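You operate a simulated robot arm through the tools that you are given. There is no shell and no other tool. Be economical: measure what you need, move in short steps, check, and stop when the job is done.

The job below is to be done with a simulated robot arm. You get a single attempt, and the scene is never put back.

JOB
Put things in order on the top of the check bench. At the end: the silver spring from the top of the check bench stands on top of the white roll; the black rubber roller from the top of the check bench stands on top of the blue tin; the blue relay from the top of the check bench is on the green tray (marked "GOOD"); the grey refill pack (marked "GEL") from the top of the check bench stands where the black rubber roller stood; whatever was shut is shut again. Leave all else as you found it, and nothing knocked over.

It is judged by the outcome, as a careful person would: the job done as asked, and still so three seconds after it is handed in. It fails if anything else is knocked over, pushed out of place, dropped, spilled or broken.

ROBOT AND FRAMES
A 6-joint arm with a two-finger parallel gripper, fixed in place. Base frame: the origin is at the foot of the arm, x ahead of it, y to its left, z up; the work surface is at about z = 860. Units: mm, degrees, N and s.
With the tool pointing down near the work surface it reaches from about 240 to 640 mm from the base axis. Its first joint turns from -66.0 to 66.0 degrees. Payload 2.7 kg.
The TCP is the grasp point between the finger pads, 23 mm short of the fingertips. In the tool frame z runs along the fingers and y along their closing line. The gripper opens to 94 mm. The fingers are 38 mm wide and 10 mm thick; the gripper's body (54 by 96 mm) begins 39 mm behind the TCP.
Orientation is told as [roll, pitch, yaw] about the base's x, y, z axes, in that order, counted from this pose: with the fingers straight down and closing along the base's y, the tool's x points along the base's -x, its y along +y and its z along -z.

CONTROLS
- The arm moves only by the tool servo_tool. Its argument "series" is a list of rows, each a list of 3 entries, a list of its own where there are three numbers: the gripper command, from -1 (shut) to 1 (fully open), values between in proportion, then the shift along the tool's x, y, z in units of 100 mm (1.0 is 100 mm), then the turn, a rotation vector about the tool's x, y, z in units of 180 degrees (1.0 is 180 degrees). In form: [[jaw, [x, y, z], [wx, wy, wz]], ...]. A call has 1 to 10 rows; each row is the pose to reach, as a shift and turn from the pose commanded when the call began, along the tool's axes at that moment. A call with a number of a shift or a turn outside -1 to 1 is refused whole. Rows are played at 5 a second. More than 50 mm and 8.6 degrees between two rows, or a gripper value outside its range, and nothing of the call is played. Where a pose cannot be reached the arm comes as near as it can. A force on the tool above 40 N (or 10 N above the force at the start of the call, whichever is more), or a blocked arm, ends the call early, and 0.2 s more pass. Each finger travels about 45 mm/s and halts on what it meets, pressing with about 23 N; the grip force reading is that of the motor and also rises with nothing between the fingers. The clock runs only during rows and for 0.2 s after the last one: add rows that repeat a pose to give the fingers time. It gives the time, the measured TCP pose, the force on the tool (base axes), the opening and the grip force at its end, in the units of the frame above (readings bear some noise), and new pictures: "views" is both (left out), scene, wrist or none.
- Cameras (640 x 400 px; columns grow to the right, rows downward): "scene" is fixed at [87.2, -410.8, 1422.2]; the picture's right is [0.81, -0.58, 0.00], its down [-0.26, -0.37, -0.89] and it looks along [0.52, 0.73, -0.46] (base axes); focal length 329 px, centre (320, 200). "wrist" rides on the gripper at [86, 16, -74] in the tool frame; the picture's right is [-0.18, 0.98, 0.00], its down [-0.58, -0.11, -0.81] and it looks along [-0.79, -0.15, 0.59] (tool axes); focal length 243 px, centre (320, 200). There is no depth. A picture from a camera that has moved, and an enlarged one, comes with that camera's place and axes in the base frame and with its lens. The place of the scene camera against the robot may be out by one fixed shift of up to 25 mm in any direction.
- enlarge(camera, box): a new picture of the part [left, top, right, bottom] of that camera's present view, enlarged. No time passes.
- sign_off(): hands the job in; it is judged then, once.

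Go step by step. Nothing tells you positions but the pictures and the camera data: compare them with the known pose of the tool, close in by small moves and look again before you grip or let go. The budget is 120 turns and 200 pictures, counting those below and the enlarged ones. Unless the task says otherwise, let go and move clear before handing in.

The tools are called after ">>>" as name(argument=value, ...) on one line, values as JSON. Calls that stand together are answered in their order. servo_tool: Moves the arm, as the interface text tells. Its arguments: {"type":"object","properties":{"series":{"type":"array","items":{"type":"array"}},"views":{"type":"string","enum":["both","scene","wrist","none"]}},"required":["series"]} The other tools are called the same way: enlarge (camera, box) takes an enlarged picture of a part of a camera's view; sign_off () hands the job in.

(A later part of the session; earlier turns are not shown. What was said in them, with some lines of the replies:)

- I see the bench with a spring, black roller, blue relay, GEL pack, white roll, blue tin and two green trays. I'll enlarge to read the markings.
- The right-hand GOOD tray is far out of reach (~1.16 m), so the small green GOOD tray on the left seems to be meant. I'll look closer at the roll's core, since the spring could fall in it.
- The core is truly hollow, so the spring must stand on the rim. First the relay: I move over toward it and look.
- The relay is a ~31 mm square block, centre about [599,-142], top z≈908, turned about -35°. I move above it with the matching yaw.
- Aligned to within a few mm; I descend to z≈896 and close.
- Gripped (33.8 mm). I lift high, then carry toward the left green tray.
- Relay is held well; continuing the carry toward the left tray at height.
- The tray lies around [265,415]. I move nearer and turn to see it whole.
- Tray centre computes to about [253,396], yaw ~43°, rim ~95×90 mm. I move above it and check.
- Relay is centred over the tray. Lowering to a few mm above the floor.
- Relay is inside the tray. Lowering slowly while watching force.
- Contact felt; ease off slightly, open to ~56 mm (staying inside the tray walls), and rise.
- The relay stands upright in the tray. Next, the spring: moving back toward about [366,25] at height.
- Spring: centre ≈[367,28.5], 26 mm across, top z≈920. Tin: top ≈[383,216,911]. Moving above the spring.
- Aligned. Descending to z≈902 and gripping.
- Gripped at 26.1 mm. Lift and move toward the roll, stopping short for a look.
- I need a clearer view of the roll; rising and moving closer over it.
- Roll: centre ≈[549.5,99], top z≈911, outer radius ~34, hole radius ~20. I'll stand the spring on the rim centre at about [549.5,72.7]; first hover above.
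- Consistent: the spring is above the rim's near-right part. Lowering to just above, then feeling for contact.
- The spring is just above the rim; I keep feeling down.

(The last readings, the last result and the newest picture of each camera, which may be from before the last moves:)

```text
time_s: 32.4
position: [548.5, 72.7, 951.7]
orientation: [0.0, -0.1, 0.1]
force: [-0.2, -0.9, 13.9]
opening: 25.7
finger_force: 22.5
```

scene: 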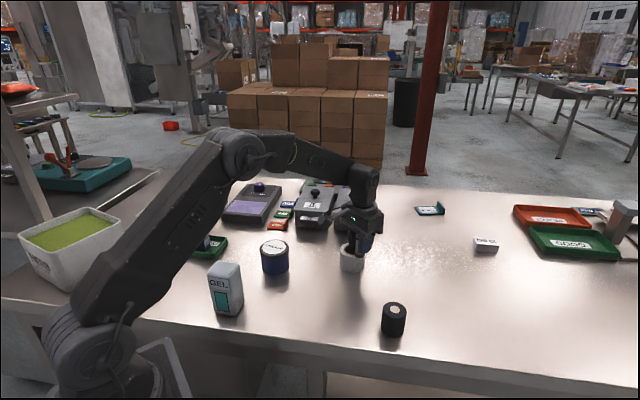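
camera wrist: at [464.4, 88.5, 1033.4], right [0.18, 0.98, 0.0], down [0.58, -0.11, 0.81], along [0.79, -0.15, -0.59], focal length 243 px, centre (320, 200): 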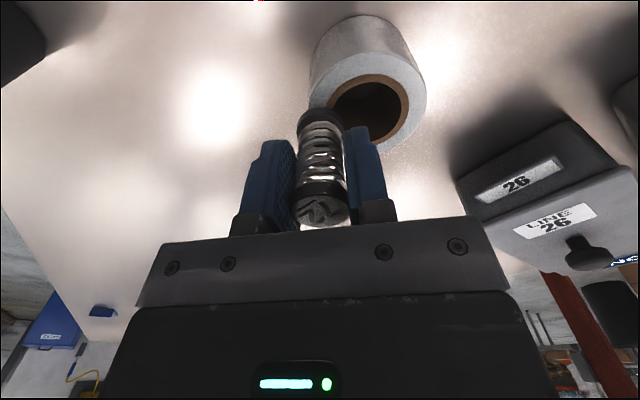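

Contact. Easing off 1 mm and releasing gently, then rising straight up.

>>> servo_tool(series=[[-1, [0, 0, -0.01], [0, 0, 0]], [-0.4, [0, 0, -0.01], [0, 0, 0]], [-0.2, [0, 0, -0.01], [0, 0, 0]], [0.1, [0, 0, -0.01], [0, 0, 0]], [0.1, [0, 0, -0.01], [0, 0, 0]], [0.1, [0, 0, -0.2], [0, 0, 0]], [0.1, [0, 0, -0.5], [0, 0, 0]], [0.1, [0, 0, -0.9], [0, 0, 0]], [0.1, [0, 0, -0.9], [0, 0, 0]]], views="both")

>>> enlarge(camera="scene", box=[300, 200, 420, 290])

```text
time_s: 34.4
position: [553.3, 70.0, 1040.0]
orientation: [0.1, 0.0, 0.2]
force: [0.1, 0.5, 0.3]
opening: 51.6
finger_force: 0.1
camera wrist: at [466.6, 87.0, 1115.4], right [0.18, 0.98, 0.0], down [0.58, -0.11, 0.81], along [0.79, -0.15, -0.59], focal length 243 px, centre (320, 200)
```

scene: 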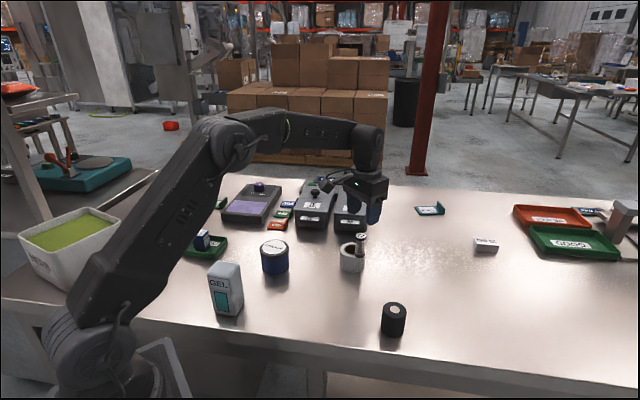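
wrist: 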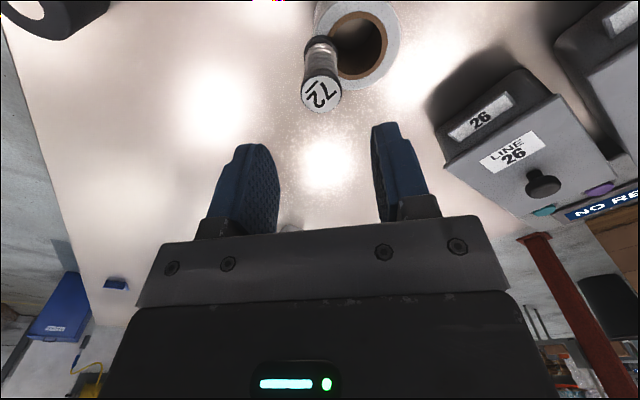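

```text
4.44 times, centred on (360, 245) of scene
camera zoom: at [87.2, -410.8, 1422.2], right [0.81, -0.58, 0.0], down [-0.26, -0.37, -0.89], along [0.52, 0.73, -0.46], focal length 1462 px, centre (142, 0)
```

zoom: 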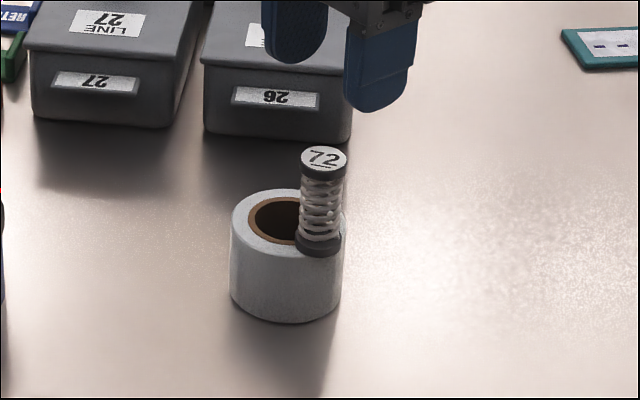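

The spring stands upright on the roll's rim. Next, the black roller near [485,-115].

>>> servo_tool(series=[[0.9, [0.2, -0.33, 0], [0, 0, 0]], [0.9, [0.4, -0.66, 0], [0, 0, 0]], [0.9, [0.6, -1.0, 0], [0, 0, 0]], [0.9, [0.6, -1.0, 0], [0, 0, 0]]], views="none")

>>> servo_tool(series=[[0.9, [0.1, -0.3, 0], [0, 0, 0]], [0.9, [0.2, -0.65, 0], [0, 0, 0]], [0.9, [0.2, -0.75, 0], [0, 0, 0]], [0.9, [0.2, -0.75, 0], [0, 0, 0]]], views="wrist")

>>> enlarge(camera="wrist", box=[240, 0, 400, 100])

```text
time_s: 35.4
position: [492.6, -26.6, 1040.6]
orientation: [0.0, 0.0, 0.1]
force: [-0.8, -0.2, -0.3]
opening: 89.2
finger_force: 0.1
```

```text
time_s: 36.4
position: [470.6, -100.7, 1038.5]
orientation: [0.0, 0.0, 0.1]
force: [-0.2, -0.3, 0.1]
opening: 89.1
finger_force: 0.1
camera wrist: at [384.4, -85.0, 1115.2], right [0.18, 0.98, 0.0], down [0.58, -0.11, 0.81], along [0.79, -0.15, -0.59], focal length 243 px, centre (320, 200)
```

wrist: 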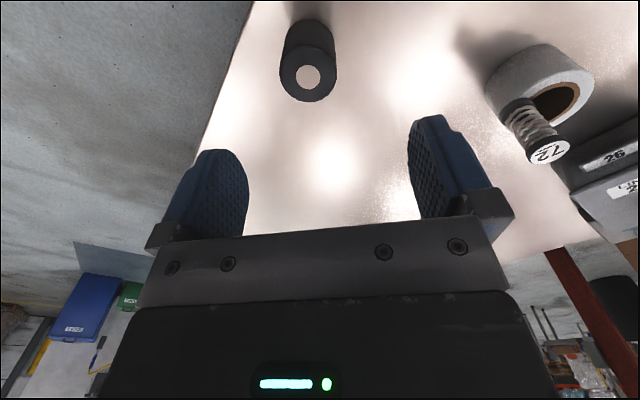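

```text
4.00 times, centred on (320, 50) of wrist
camera zoom: at [384.4, -85.0, 1115.2], right [0.18, 0.98, 0.0], down [0.58, -0.11, 0.81], along [0.79, -0.15, -0.59], focal length 970 px, centre (320, 800)
```

zoom: 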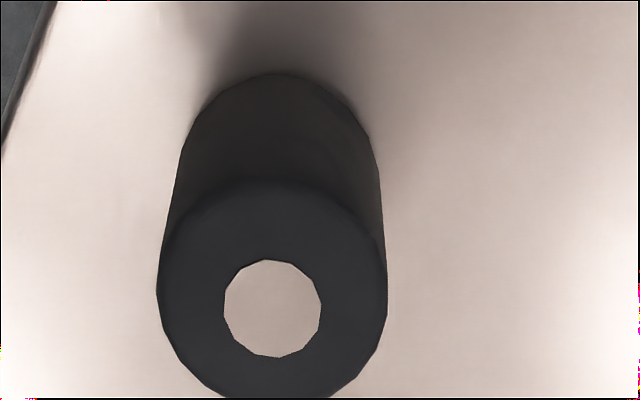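

Roller: centre ≈[482,-113.5], ~48 mm across, top ≈914. Hovering above it.

>>> servo_tool(series=[[1, [-0.125, -0.112, 0.2], [0, 0, 0]], [1, [-0.125, -0.112, 0.55], [0, 0, 0]], [1, [-0.125, -0.112, 0.85], [0, 0, 0]], [1, [-0.125, -0.112, 0.85], [0, 0, 0]], [1, [-0.125, -0.112, 0.85], [0, 0, 0]]], views="wrist")

>>> enlarge(camera="wrist", box=[240, 40, 400, 140])

```text
time_s: 37.6
position: [484.1, -114.1, 954.4]
orientation: [0.0, 0.1, 0.1]
force: [-0.3, -0.2, 0.4]
opening: 94.0
finger_force: 0.0
camera wrist: at [397.8, -98.8, 1029.5], right [0.18, 0.98, 0.0], down [0.58, -0.11, 0.81], along [0.79, -0.15, -0.59], focal length 243 px, centre (320, 200)
```

wrist: 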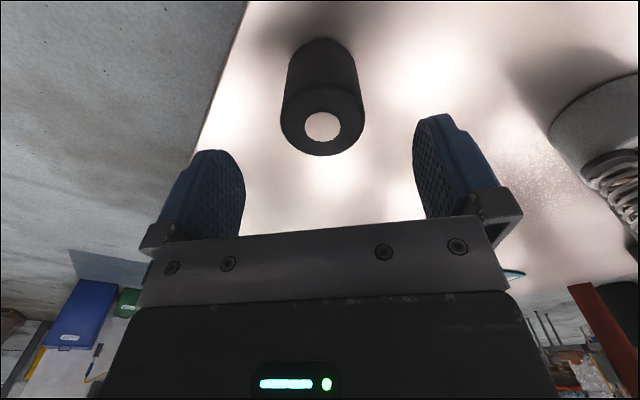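

```text
4.00 times, centred on (320, 90) of wrist
camera zoom: at [397.8, -98.8, 1029.5], right [0.18, 0.98, 0.0], down [0.58, -0.11, 0.81], along [0.79, -0.15, -0.59], focal length 970 px, centre (320, 640)
```

zoom: 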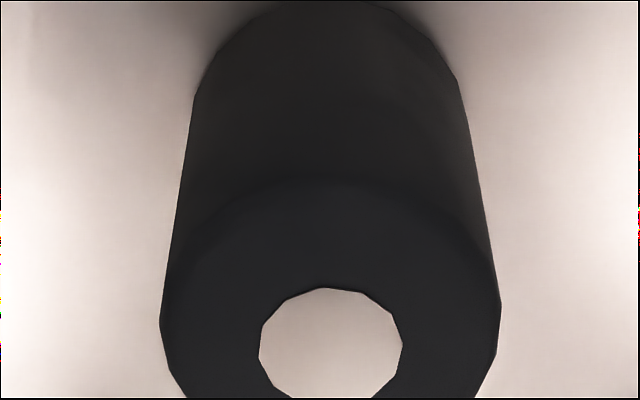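

Well centred. Descend to z≈896 and close.

>>> servo_tool(series=[[1, [0, 0, 0.25], [0, 0, 0]], [1, [0, 0, 0.45], [0, 0, 0]], [1, [0, 0, 0.58], [0, 0, 0]], [1, [0, 0, 0.58], [0, 0, 0]], [-1, [0, 0, 0.58], [0, 0, 0]], [-1, [0, 0, 0.58], [0, 0, 0]], [-1, [0, 0, 0.58], [0, 0, 0]], [-1, [0, 0, 0.58], [0, 0, 0]], [-1, [0, 0, 0.58], [0, 0, 0]]], views="both")

```text
time_s: 39.6
position: [483.4, -113.9, 896.6]
orientation: [0.0, 0.0, 0.1]
force: [0.3, -0.2, 0.6]
opening: 46.9
finger_force: 22.5
camera wrist: at [397.1, -98.7, 972.3], right [0.18, 0.98, 0.0], down [0.58, -0.11, 0.81], along [0.79, -0.15, -0.59], focal length 243 px, centre (320, 200)
```

scene: 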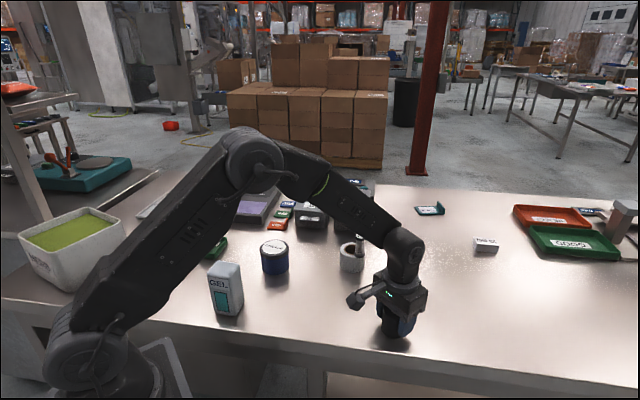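
wrist: 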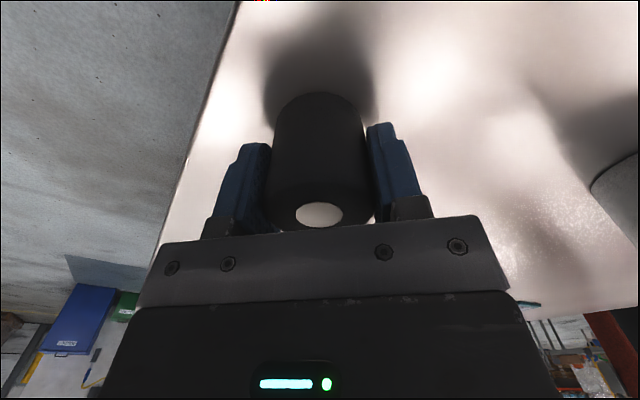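

Gripped (46.9 mm). Lift and carry toward the tin at height.

>>> servo_tool(series=[[-1, [0, 0, -0.2], [0, 0, 0]], [-1, [0, 0, -0.6], [0, 0, 0]], [-1, [0, 0, -1.0], [0, 0, 0]], [-1, [0, 0, -1.0], [0, 0, 0]]], views="none")

>>> servo_tool(series=[[-1, [0.12, 0.25, -0.25], [0, 0, 0]], [-1, [0.24, 0.5, -0.5], [0, 0, 0]], [-1, [0.36, 0.75, -0.75], [0, 0, 0]], [-1, [0.5, 1.0, -0.95], [0, 0, 0]], [-1, [0.5, 1.0, -0.95], [0, 0, 0]]], views="none")

>>> servo_tool(series=[[-1, [0.15, 0.33, 0], [0, 0, 0]], [-1, [0.3, 0.66, 0], [0, 0, 0]], [-1, [0.45, 1.0, 0], [0, 0, 0]], [-1, [0.45, 1.0, 0], [0, 0, 0]]], views="none")

>>> servo_tool(series=[[-1, [0.1, 0.33, 0], [0, 0, 0]], [-1, [0.2, 0.66, 0], [0, 0, 0]], [-1, [0.2, 1.0, 0], [0, 0, 0]], [-1, [0.2, 1.0, 0], [0, 0, 0]]], views="both")

>>> enlarge(camera="wrist", box=[280, 0, 440, 100])

```text
time_s: 40.6
position: [484.2, -115.8, 997.9]
orientation: [0.0, 0.0, 0.1]
force: [-0.4, -0.2, -0.7]
opening: 47.4
finger_force: 22.9
```

```text
time_s: 41.8
position: [433.0, -12.7, 1091.4]
orientation: [0.0, 0.1, 0.2]
force: [-0.2, 1.1, -1.4]
opening: 47.1
finger_force: 23.3
```

```text
time_s: 42.8
position: [386.3, 84.5, 1090.5]
orientation: [0.0, 0.1, 0.0]
force: [-0.4, -0.5, -1.3]
opening: 47.2
finger_force: 23.1
```

```text
time_s: 43.8
position: [366.4, 184.6, 1095.0]
orientation: [-0.1, 0.0, 0.2]
force: [-0.2, -0.3, -0.9]
opening: 47.2
finger_force: 23.3
camera wrist: at [281.0, 200.7, 1169.6], right [0.18, 0.98, 0.0], down [0.58, -0.11, 0.81], along [0.79, -0.15, -0.59], focal length 243 px, centre (320, 200)
```

scene: 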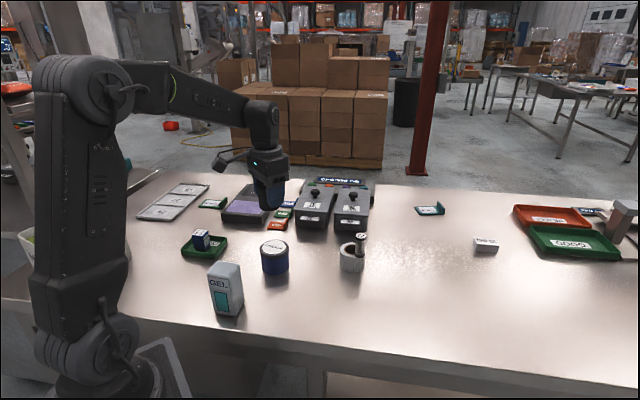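
wrist: 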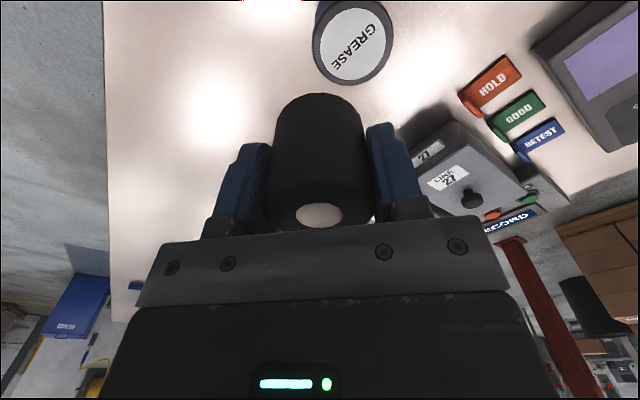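

```text
4.00 times, centred on (360, 50) of wrist
camera zoom: at [281.0, 200.7, 1169.6], right [0.18, 0.98, 0.0], down [0.58, -0.11, 0.81], along [0.79, -0.15, -0.59], focal length 970 px, centre (160, 800)
```

zoom: 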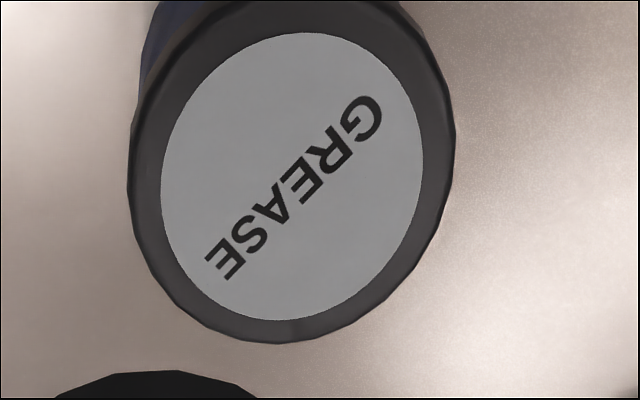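

Tin: centre ≈[380,212.7], lid top ≈921. Moving the roller above it.

>>> servo_tool(series=[[-1, [-0.13, 0.265, 0.15], [0, 0, 0]], [-1, [-0.13, 0.265, 0.5], [0, 0, 0]], [-1, [-0.13, 0.265, 0.95], [0, 0, 0]], [-1, [-0.13, 0.265, 0.95], [0, 0, 0]], [-1, [-0.13, 0.265, 0.95], [0, 0, 0]]], views="both")

>>> enlarge(camera="scene", box=[220, 190, 340, 290])

>>> enlarge(camera="wrist", box=[240, 0, 400, 100])

```text
time_s: 45.0
position: [379.8, 212.1, 998.2]
orientation: [0.0, 0.0, 0.0]
force: [-0.3, -0.1, -1.8]
opening: 46.9
finger_force: 23.3
camera wrist: at [294.3, 227.4, 1072.8], right [0.18, 0.98, 0.0], down [0.58, -0.11, 0.81], along [0.79, -0.15, -0.59], focal length 243 px, centre (320, 200)
```

scene: 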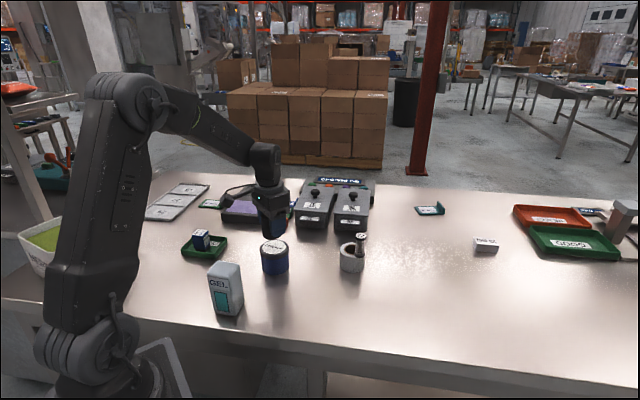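
wrist: 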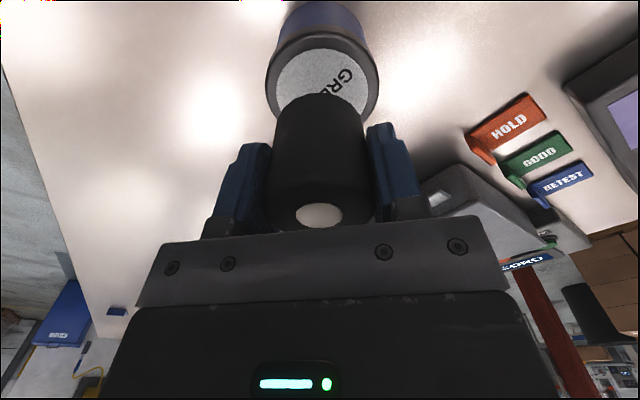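

```text
4.00 times, centred on (280, 240) of scene
camera zoom: at [87.3, -410.8, 1422.2], right [0.81, -0.58, 0.0], down [-0.26, -0.37, -0.89], along [0.52, 0.73, -0.46], focal length 1316 px, centre (480, 40)
```

zoom: 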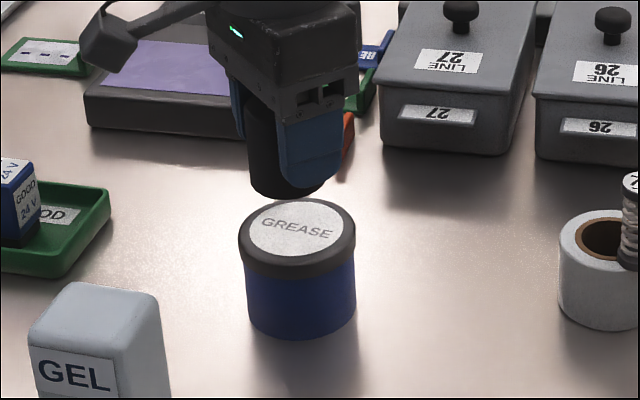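

```text
4.00 times, centred on (320, 50) of wrist
camera zoom: at [294.3, 227.4, 1072.8], right [0.18, 0.98, 0.0], down [0.58, -0.11, 0.81], along [0.79, -0.15, -0.59], focal length 970 px, centre (320, 800)
```

zoom: 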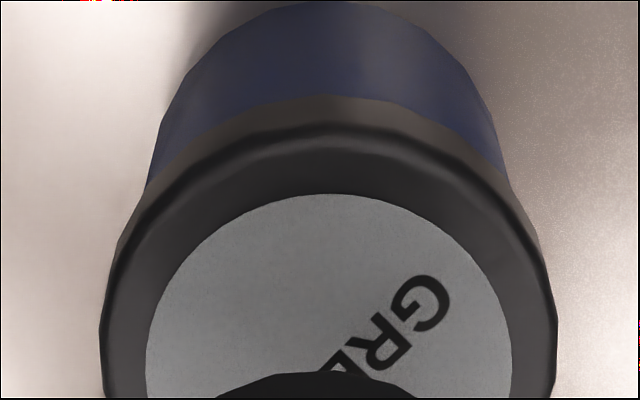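

Aligned. Lowering in small steps until contact.

>>> servo_tool(series=[[-1, [0, 0, 0.15], [0, 0, 0]], [-1, [0, 0, 0.28], [0, 0, 0]], [-1, [0, 0, 0.33], [0, 0, 0]], [-1, [0, 0, 0.33], [0, 0, 0]]], views="scene")

>>> servo_tool(series=[[-1, [0, 0, 0.015], [0, 0, 0]], [-1, [0, 0, 0.03], [0, 0, 0]], [-1, [0, 0, 0.03], [0, 0, 0]]], views="none")

>>> servo_tool(series=[[-1, [0, 0, 0.012], [0, 0, 0]], [-1, [0, 0, 0.012], [0, 0, 0]]], views="none")

```text
time_s: 46.0
position: [379.1, 211.8, 963.6]
orientation: [0.0, -0.1, 0.1]
force: [-0.5, -0.7, -1.5]
opening: 47.2
finger_force: 23.3
```

scene: 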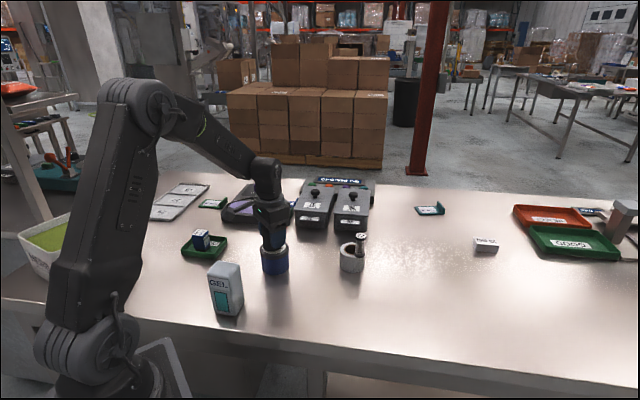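

```text
time_s: 46.8
position: [378.8, 210.6, 960.8]
orientation: [0.0, 0.0, 0.1]
force: [0.3, 0.7, -1.9]
opening: 47.2
finger_force: 23.2
```

```text
time_s: 47.4
position: [379.1, 210.4, 959.8]
orientation: [0.0, 0.0, 0.0]
force: [0.0, 0.0, -1.8]
opening: 47.2
finger_force: 22.7
```

>>> servo_tool(series=[[-1, [0, 0, 0.012], [0, 0, 0]], [-1, [0, 0, 0.012], [0, 0, 0]]], views="none")

>>> servo_tool(series=[[-1, [0, 0, 0.01], [0, 0, 0]], [-1, [0, 0, 0.01], [0, 0, 0]]], views="none")

```text
time_s: 48.0
position: [379.1, 212.2, 959.7]
orientation: [0.0, -0.1, 0.2]
force: [-1.9, -0.4, 2.7]
opening: 47.1
finger_force: 22.8
```

```text
time_s: 48.6
position: [379.9, 211.1, 958.6]
orientation: [0.0, -0.1, 0.1]
force: [-2.4, -5.4, 16.5]
opening: 47.2
finger_force: 22.4
```

Contact with the lid. Easing off and releasing, then rising.

>>> servo_tool(series=[[-1, [0, 0, -0.01], [0, 0, 0]], [0.05, [0, 0, -0.01], [0, 0, 0]], [0.4, [0, 0, -0.01], [0, 0, 0]], [0.4, [0, 0, -0.01], [0, 0, 0]], [0.4, [0, 0, -0.01], [0, 0, 0]], [0.4, [0, 0, -0.2], [0, 0, 0]], [0.4, [0, 0, -0.5], [0, 0, 0]], [0.4, [0, 0, -0.9], [0, 0, 0]], [0.4, [0, 0, -0.9], [0, 0, 0]]], views="both")

>>> enlarge(camera="scene", box=[190, 190, 350, 320])

```text
time_s: 50.6
position: [379.0, 211.1, 1047.5]
orientation: [0.1, 0.0, 0.0]
force: [-0.1, 0.0, -0.1]
opening: 65.8
finger_force: 0.1
camera wrist: at [294.1, 228.5, 1124.4], right [0.18, 0.98, 0.0], down [0.58, -0.11, 0.81], along [0.79, -0.15, -0.59], focal length 243 px, centre (320, 200)
```

scene: 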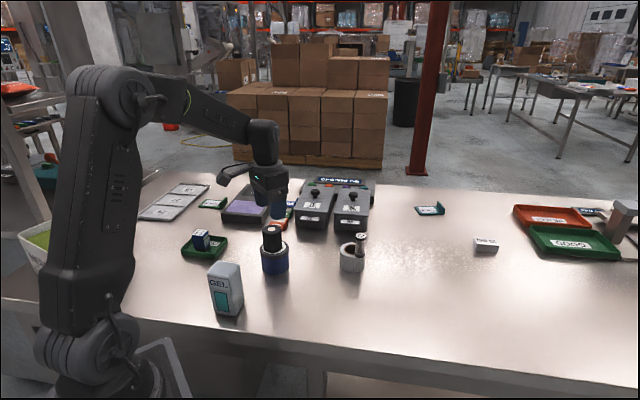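
wrist: 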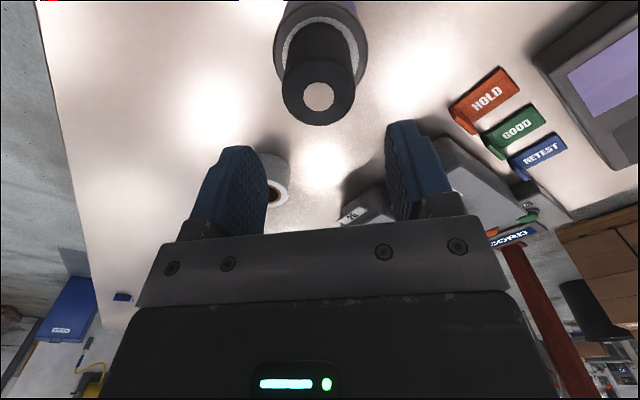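

```text
3.08 times, centred on (270, 255) of scene
camera zoom: at [87.2, -410.8, 1422.2], right [0.81, -0.58, 0.0], down [-0.26, -0.37, -0.89], along [0.52, 0.73, -0.46], focal length 1012 px, centre (474, 31)
```

zoom: 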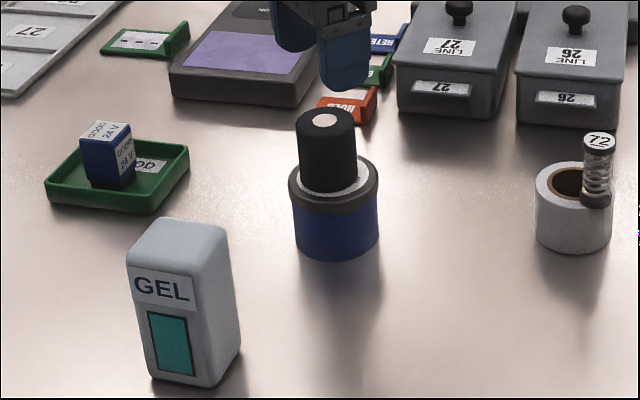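

Roller is standing on the tin. Now the GEL pack near [228,148]; moving for a view of it.

>>> servo_tool(series=[[0.9, [0.1, 0, -0.35], [0, 0, -0.04]], [0.9, [0.4, -0.1, -0.6], [0, 0, -0.08]], [0.9, [0.7, -0.25, -0.8], [0, 0, -0.12]], [0.9, [1.0, -0.4, -0.8], [0, 0, -0.16]], [0.9, [1.0, -0.4, -0.8], [0, 0, -0.16]]], views="wrist")

```text
time_s: 51.8
position: [277.3, 170.5, 1128.4]
orientation: [0.0, 0.0, 29.0]
force: [-0.8, 0.1, -0.5]
opening: 89.0
finger_force: 0.0
camera wrist: at [194.9, 142.8, 1204.6], right [-0.32, 0.95, 0.0], down [0.56, 0.19, 0.81], along [0.77, 0.25, -0.59], focal length 243 px, centre (320, 200)
```

wrist: 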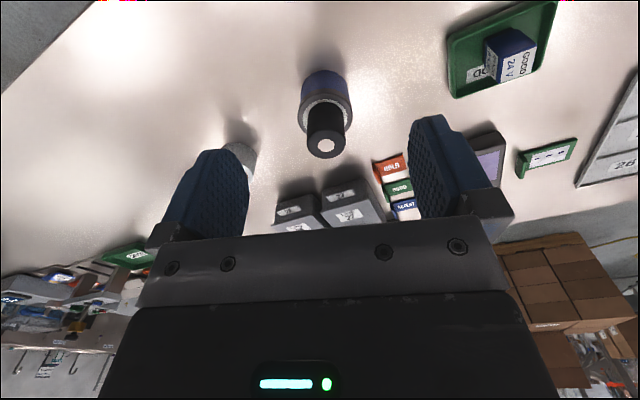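

The pack is behind the camera's view; I turn the tool to look back at it.

>>> servo_tool(series=[[0.9, [0.025, 0.064, 0], [0, 0, 0.044]], [0.9, [0.05, 0.128, 0], [0, 0, 0.088]], [0.9, [0.075, 0.192, 0], [0, 0, 0.132]], [0.9, [0.1, 0.256, 0], [0, 0, 0.176]], [0.9, [0.125, 0.32, 0], [0, 0, 0.22]], [0.9, [0.15, 0.384, 0], [0, 0, 0.264]], [0.9, [0.175, 0.448, 0], [0, 0, 0.308]], [0.9, [0.2, 0.512, 0], [0, 0, 0.352]], [0.9, [0.225, 0.576, 0], [0, 0, 0.396]], [0.9, [0.25, 0.64, 0], [0, 0, 0.439]]], views="none")

>>> servo_tool(series=[[0.9, [0, 0, 0], [0, 0, 0]]], views="wrist")

```text
time_s: 54.0
position: [225.7, 216.0, 1128.6]
orientation: [0.0, 0.0, -50.3]
force: [0.2, -0.2, -0.1]
opening: 89.3
finger_force: 0.0
```

```text
time_s: 54.4
position: [225.9, 215.4, 1129.2]
orientation: [0.0, -0.1, -50.2]
force: [-0.5, 0.1, -0.2]
opening: 89.4
finger_force: 0.0
camera wrist: at [185.1, 292.8, 1204.1], right [0.87, 0.49, 0.0], down [0.29, -0.52, 0.81], along [0.39, -0.7, -0.59], focal length 243 px, centre (320, 200)
```

wrist: 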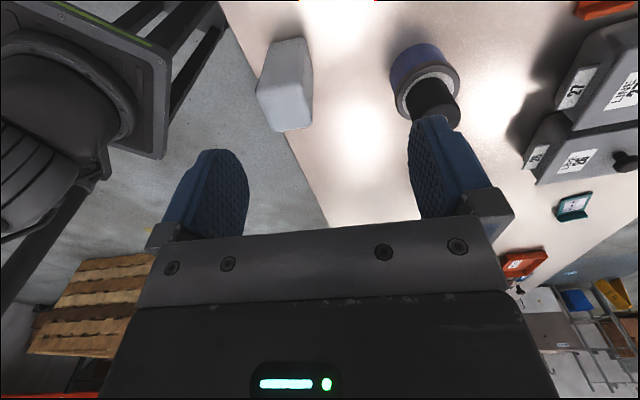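

>>> enlarge(camera="wrist", box=[220, 30, 348, 140])

```text
3.64 times, centred on (284, 85) of wrist
camera zoom: at [185.1, 292.8, 1204.1], right [0.87, 0.49, 0.0], down [0.29, -0.52, 0.81], along [0.39, -0.7, -0.59], focal length 882 px, centre (451, 618)
```

zoom: 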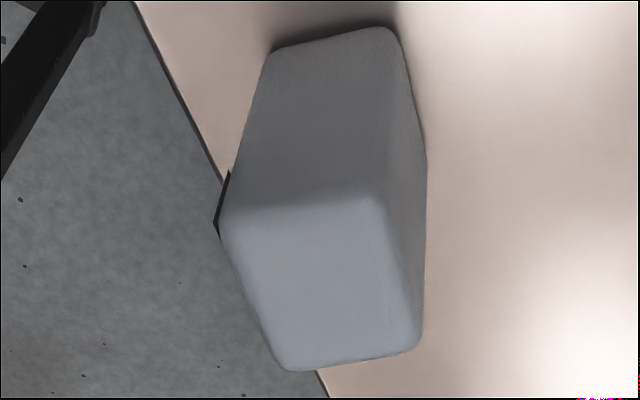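

GEL pack: centre ≈[228,139.6], about 48×54 mm, top ≈968, and the current yaw (-50°) suits its 48 mm side. Hovering above.

>>> servo_tool(series=[[1, [-0.2, -0.16, 0.1], [0, 0, 0]], [1, [-0.4, -0.32, 0.3], [0, 0, 0]], [1, [-0.6, -0.468, 0.5], [0, 0, 0]], [1, [-0.6, -0.468, 0.9], [0, 0, 0]], [1, [-0.6, -0.468, 0.9], [0, 0, 0]], [1, [-0.6, -0.468, 0.9], [0, 0, 0]]], views="both")

>>> enlarge(camera="wrist", box=[220, 0, 420, 140])

```text
time_s: 55.8
position: [228.8, 139.1, 1038.0]
orientation: [0.0, 0.1, -50.0]
force: [-0.4, 0.0, -0.4]
opening: 94.1
finger_force: 0.0
camera wrist: at [188.0, 216.8, 1113.8], right [0.87, 0.49, 0.0], down [0.29, -0.52, 0.81], along [0.39, -0.7, -0.59], focal length 243 px, centre (320, 200)
```

scene: 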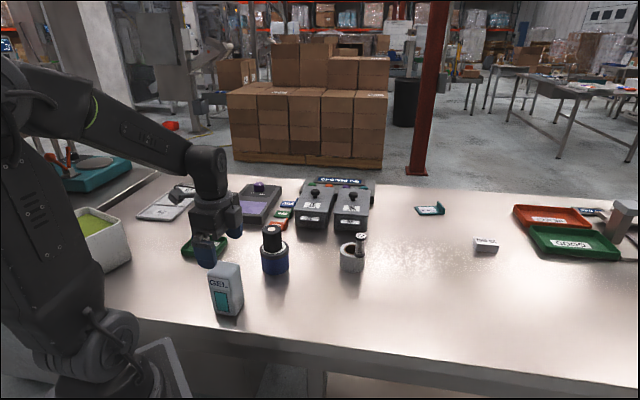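
wrist: 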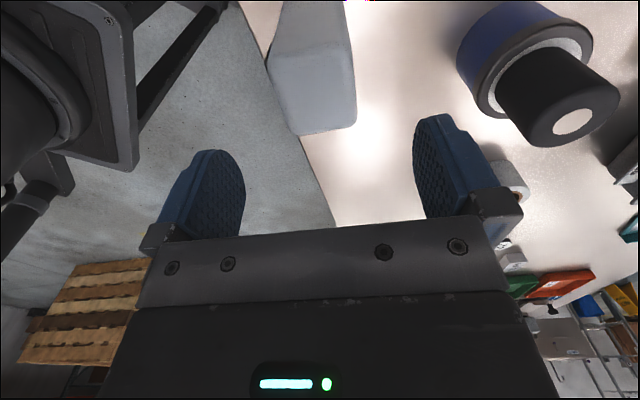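

```text
2.86 times, centred on (320, 70) of wrist
camera zoom: at [188.0, 216.8, 1113.8], right [0.87, 0.49, 0.0], down [0.29, -0.52, 0.81], along [0.39, -0.7, -0.59], focal length 693 px, centre (320, 571)
```

zoom: 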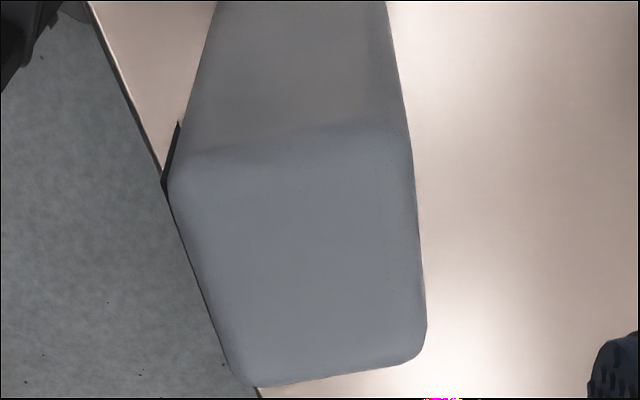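

Aligned (centre ≈[228.4,140.5], yaw matching). Descend 100 mm and close.

>>> servo_tool(series=[[1, [-0.008, 0.005, 0.3], [0, 0, 0]], [1, [-0.008, 0.005, 0.6], [0, 0, 0]], [1, [-0.008, 0.005, 0.85], [0, 0, 0]], [1, [-0.008, 0.005, 1.0], [0, 0, 0]], [1, [-0.008, 0.005, 1.0], [0, 0, 0]], [-1, [-0.008, 0.005, 1.0], [0, 0, 0]], [-1, [-0.008, 0.005, 1.0], [0, 0, 0]], [-1, [-0.008, 0.005, 1.0], [0, 0, 0]], [-1, [-0.008, 0.005, 1.0], [0, 0, 0]]], views="both")

```text
time_s: 57.8
position: [229.5, 139.2, 937.3]
orientation: [0.0, 0.1, -50.1]
force: [0.4, -0.4, -0.8]
opening: 49.9
finger_force: 23.2
camera wrist: at [188.2, 216.6, 1013.5], right [0.87, 0.49, 0.0], down [0.29, -0.52, 0.81], along [0.39, -0.7, -0.59], focal length 243 px, centre (320, 200)
```

scene: 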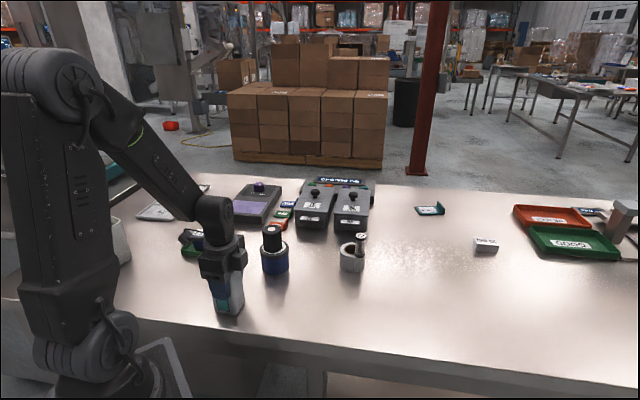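
wrist: 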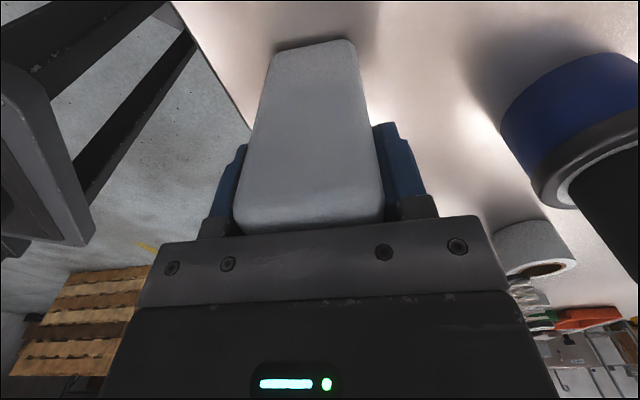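

Pack gripped (49.9 mm). Lifting and checking it holds.

>>> servo_tool(series=[[-1, [0, 0, -0.1], [0, 0, 0]], [-1, [0, 0, -0.3], [0, 0, 0]], [-1, [0, 0, -0.6], [0, 0, 0]], [-1, [0, 0, -0.9], [0, 0, 0]], [-1, [0, 0, -0.9], [0, 0, 0]]], views="scene")

```text
time_s: 59.0
position: [231.6, 138.5, 1027.1]
orientation: [0.0, 0.0, -50.1]
force: [0.0, 0.1, -3.1]
opening: 49.9
finger_force: 22.9
```

scene: 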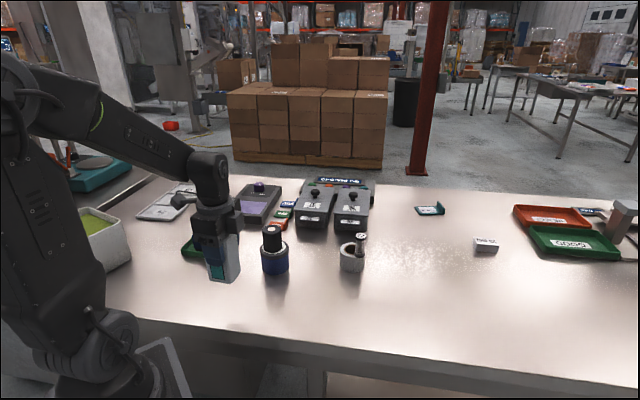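

Holding well. Carrying to the roller's former spot [482,-113.5].

>>> servo_tool(series=[[-1, [-0.3, 0.027, 0], [0, 0, 0]], [-1, [-0.6, 0.054, 0], [0, 0, 0]], [-1, [-0.893, 0.08, 0], [0, 0, 0]], [-1, [-0.893, 0.08, 0], [0, 0, 0]]], views="none")

>>> servo_tool(series=[[-1, [-0.3, 0.027, 0], [0, 0, 0]], [-1, [-0.6, 0.054, 0], [0, 0, 0]], [-1, [-0.893, 0.08, 0], [0, 0, 0]], [-1, [-0.893, 0.08, 0], [0, 0, 0]]], views="none")

>>> servo_tool(series=[[-1, [-0.3, 0.027, 0], [0, 0, 0]], [-1, [-0.6, 0.054, 0], [0, 0, 0]], [-1, [-0.893, 0.08, 0], [0, 0, 0]], [-1, [-0.893, 0.08, 0], [0, 0, 0]]], views="none")

>>> servo_tool(series=[[-1, [-0.3, 0.027, 0], [0, 0, 0]], [-1, [-0.6, 0.054, 0], [0, 0, 0]], [-1, [-0.893, 0.08, 0], [0, 0, 0]], [-1, [-0.893, 0.08, 0], [0, 0, 0]], [-1, [-0.893, 0.08, 0], [0, 0, 0]]], views="both")

```text
time_s: 60.0
position: [294.1, 75.1, 1024.1]
orientation: [0.1, 0.0, -50.1]
force: [-0.5, -0.5, -3.7]
opening: 49.8
finger_force: 22.9
```

```text
time_s: 61.0
position: [355.8, 11.3, 1028.7]
orientation: [0.1, 0.0, -50.0]
force: [-0.6, 0.8, -2.6]
opening: 50.0
finger_force: 23.1
```

```text
time_s: 62.0
position: [418.8, -51.8, 1028.3]
orientation: [0.0, 0.0, -50.1]
force: [0.9, 0.2, -3.2]
opening: 49.9
finger_force: 22.6
```

```text
time_s: 63.2
position: [483.5, -114.3, 1027.6]
orientation: [0.1, 0.0, -50.1]
force: [-0.3, 0.3, -3.5]
opening: 49.7
finger_force: 23.3
camera wrist: at [442.1, -38.3, 1103.0], right [0.87, 0.49, 0.0], down [0.29, -0.52, 0.81], along [0.39, -0.7, -0.59], focal length 243 px, centre (320, 200)
```

scene: 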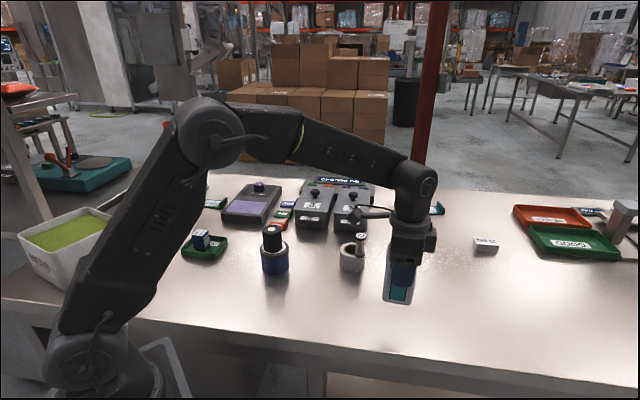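
wrist: 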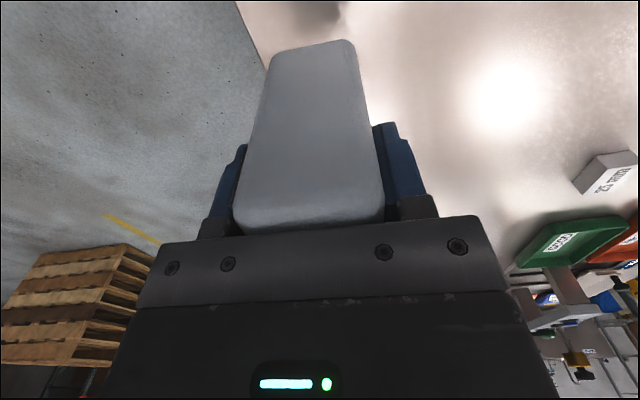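

Over the spot. Lowering to ~5 mm above the bench, then feeling for contact.

>>> servo_tool(series=[[-1, [0, 0, 0.3], [0, 0, 0]], [-1, [0, 0, 0.6], [0, 0, 0]], [-1, [0, 0, 0.8], [0, 0, 0]], [-1, [0, 0, 0.85], [0, 0, 0]], [-1, [0, 0, 0.85], [0, 0, 0]]], views="scene")

>>> servo_tool(series=[[-1, [0, 0, 0.02], [0, 0, 0]], [-1, [0, 0, 0.03], [0, 0, 0]], [-1, [0, 0, 0.03], [0, 0, 0]]], views="none")

>>> servo_tool(series=[[-1, [0, 0, 0.012], [0, 0, 0]], [-1, [0, 0, 0.012], [0, 0, 0]]], views="none")

```text
time_s: 64.4
position: [484.8, -115.7, 942.4]
orientation: [0.0, 0.0, -50.0]
force: [0.0, -0.1, -2.7]
opening: 49.9
finger_force: 22.6
```

scene: 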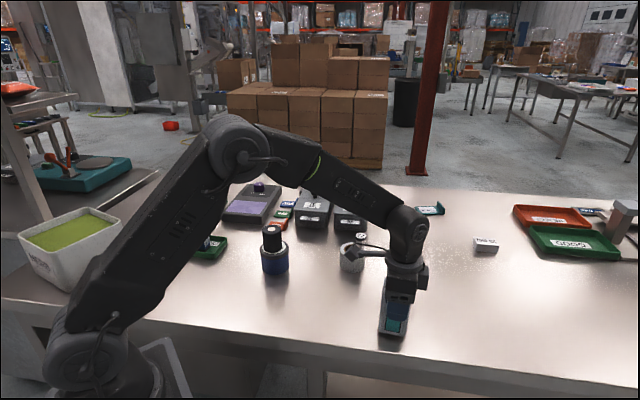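

```text
time_s: 65.2
position: [484.0, -115.6, 940.3]
orientation: [0.0, 0.0, -50.1]
force: [-1.2, 1.8, -3.0]
opening: 50.0
finger_force: 22.8
```

```text
time_s: 65.8
position: [483.5, -114.9, 938.3]
orientation: [0.0, 0.0, -50.1]
force: [0.3, 0.7, -3.8]
opening: 50.2
finger_force: 22.7
```

>>> servo_tool(series=[[-1, [0, 0, 0.012], [0, 0, 0]], [-1, [0, 0, 0.012], [0, 0, 0]]], views="none")

>>> servo_tool(series=[[-1, [0, 0, 0.01], [0, 0, 0]], [-1, [0, 0, 0.01], [0, 0, 0]]], views="none")

```text
time_s: 66.4
position: [484.9, -114.0, 938.6]
orientation: [0.2, -0.2, -50.2]
force: [-2.1, -0.3, 9.1]
opening: 50.0
finger_force: 23.2
```

```text
time_s: 67.0
position: [485.0, -116.1, 937.8]
orientation: [0.0, -0.2, -50.1]
force: [-2.1, -0.6, 17.5]
opening: 49.4
finger_force: 23.3
```

On the bench. Easing off, releasing and rising clear.

>>> servo_tool(series=[[-1, [0, 0, -0.015], [0, 0, 0]], [0.1, [0, 0, -0.015], [0, 0, 0]], [0.6, [0, 0, -0.015], [0, 0, 0]], [0.6, [0, 0, -0.015], [0, 0, 0]], [0.6, [0, 0, -0.015], [0, 0, 0]], [0.6, [0, 0, -0.2], [0, 0, 0]], [0.6, [0, 0, -0.5], [0, 0, 0]], [0.6, [0, 0, -0.9], [0, 0, 0]], [0.6, [0, 0, -0.9], [0, 0, 0]]], views="none")

>>> servo_tool(series=[[0.6, [0.1, 0, -0.3], [0, 0, 0]], [0.6, [0.3, 0, -0.6], [0, 0, 0]], [0.6, [0.6, 0, -0.9], [0, 0, 0]], [0.6, [0.6, 0, -0.9], [0, 0, 0]]], views="both")

>>> enlarge(camera="scene", box=[220, 190, 440, 350])

```text
time_s: 69.0
position: [483.2, -115.0, 1025.5]
orientation: [-0.1, 0.0, -50.1]
force: [-0.1, 0.1, 0.1]
opening: 75.1
finger_force: 0.1
```

```text
time_s: 70.0
position: [445.1, -69.7, 1115.6]
orientation: [0.0, 0.0, -50.2]
force: [-0.2, -1.2, 0.2]
opening: 75.4
finger_force: 0.1
camera wrist: at [403.6, 8.3, 1191.9], right [0.87, 0.49, 0.0], down [0.29, -0.52, 0.81], along [0.39, -0.7, -0.59], focal length 243 px, centre (320, 200)
```

scene: 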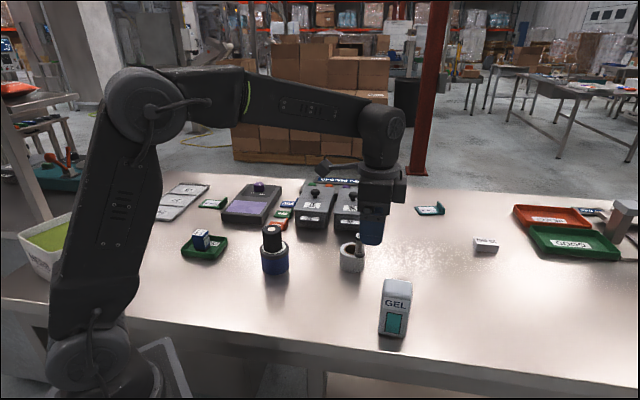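
wrist: 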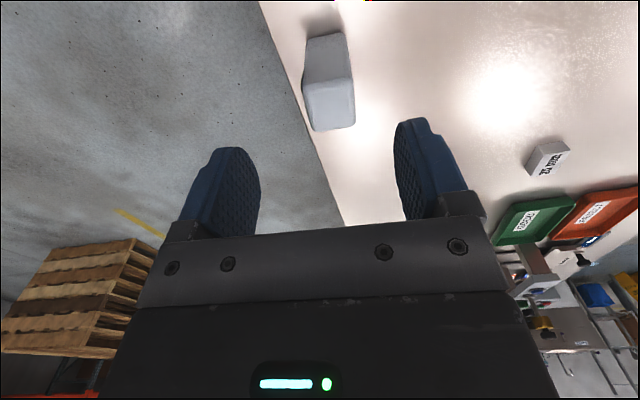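

```text
2.50 times, centred on (330, 270) of scene
camera zoom: at [87.2, -410.8, 1422.2], right [0.81, -0.58, 0.0], down [-0.26, -0.37, -0.89], along [0.52, 0.73, -0.46], focal length 822 px, centre (295, 25)
```

zoom: 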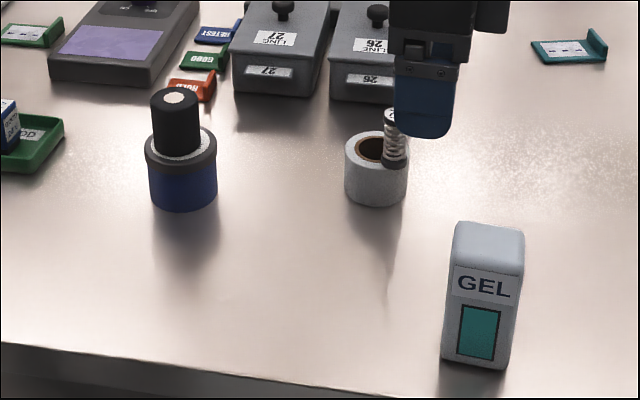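

All four items are in place, upright and steady, and the gripper is open and clear of everything. Handing in.

>>> sign_off()

```text
The job is handed in.
```

The job is done and handed in. In the last pictures everything was upright, and I saw nothing else moved:
- **Spring:** it stands on the white roll, on the rim because the core is hollow.
- **Roller:** it stands on the blue tin.
- **Relay:** it is on the small green "GOOD" tray at the left. There is a second green "GOOD" tray at the far right, but it is out of the arm's reach.
- **GEL pack:** it stands where the roller stood.
- **Shut things:** I opened nothing, so there was nothing to shut again.
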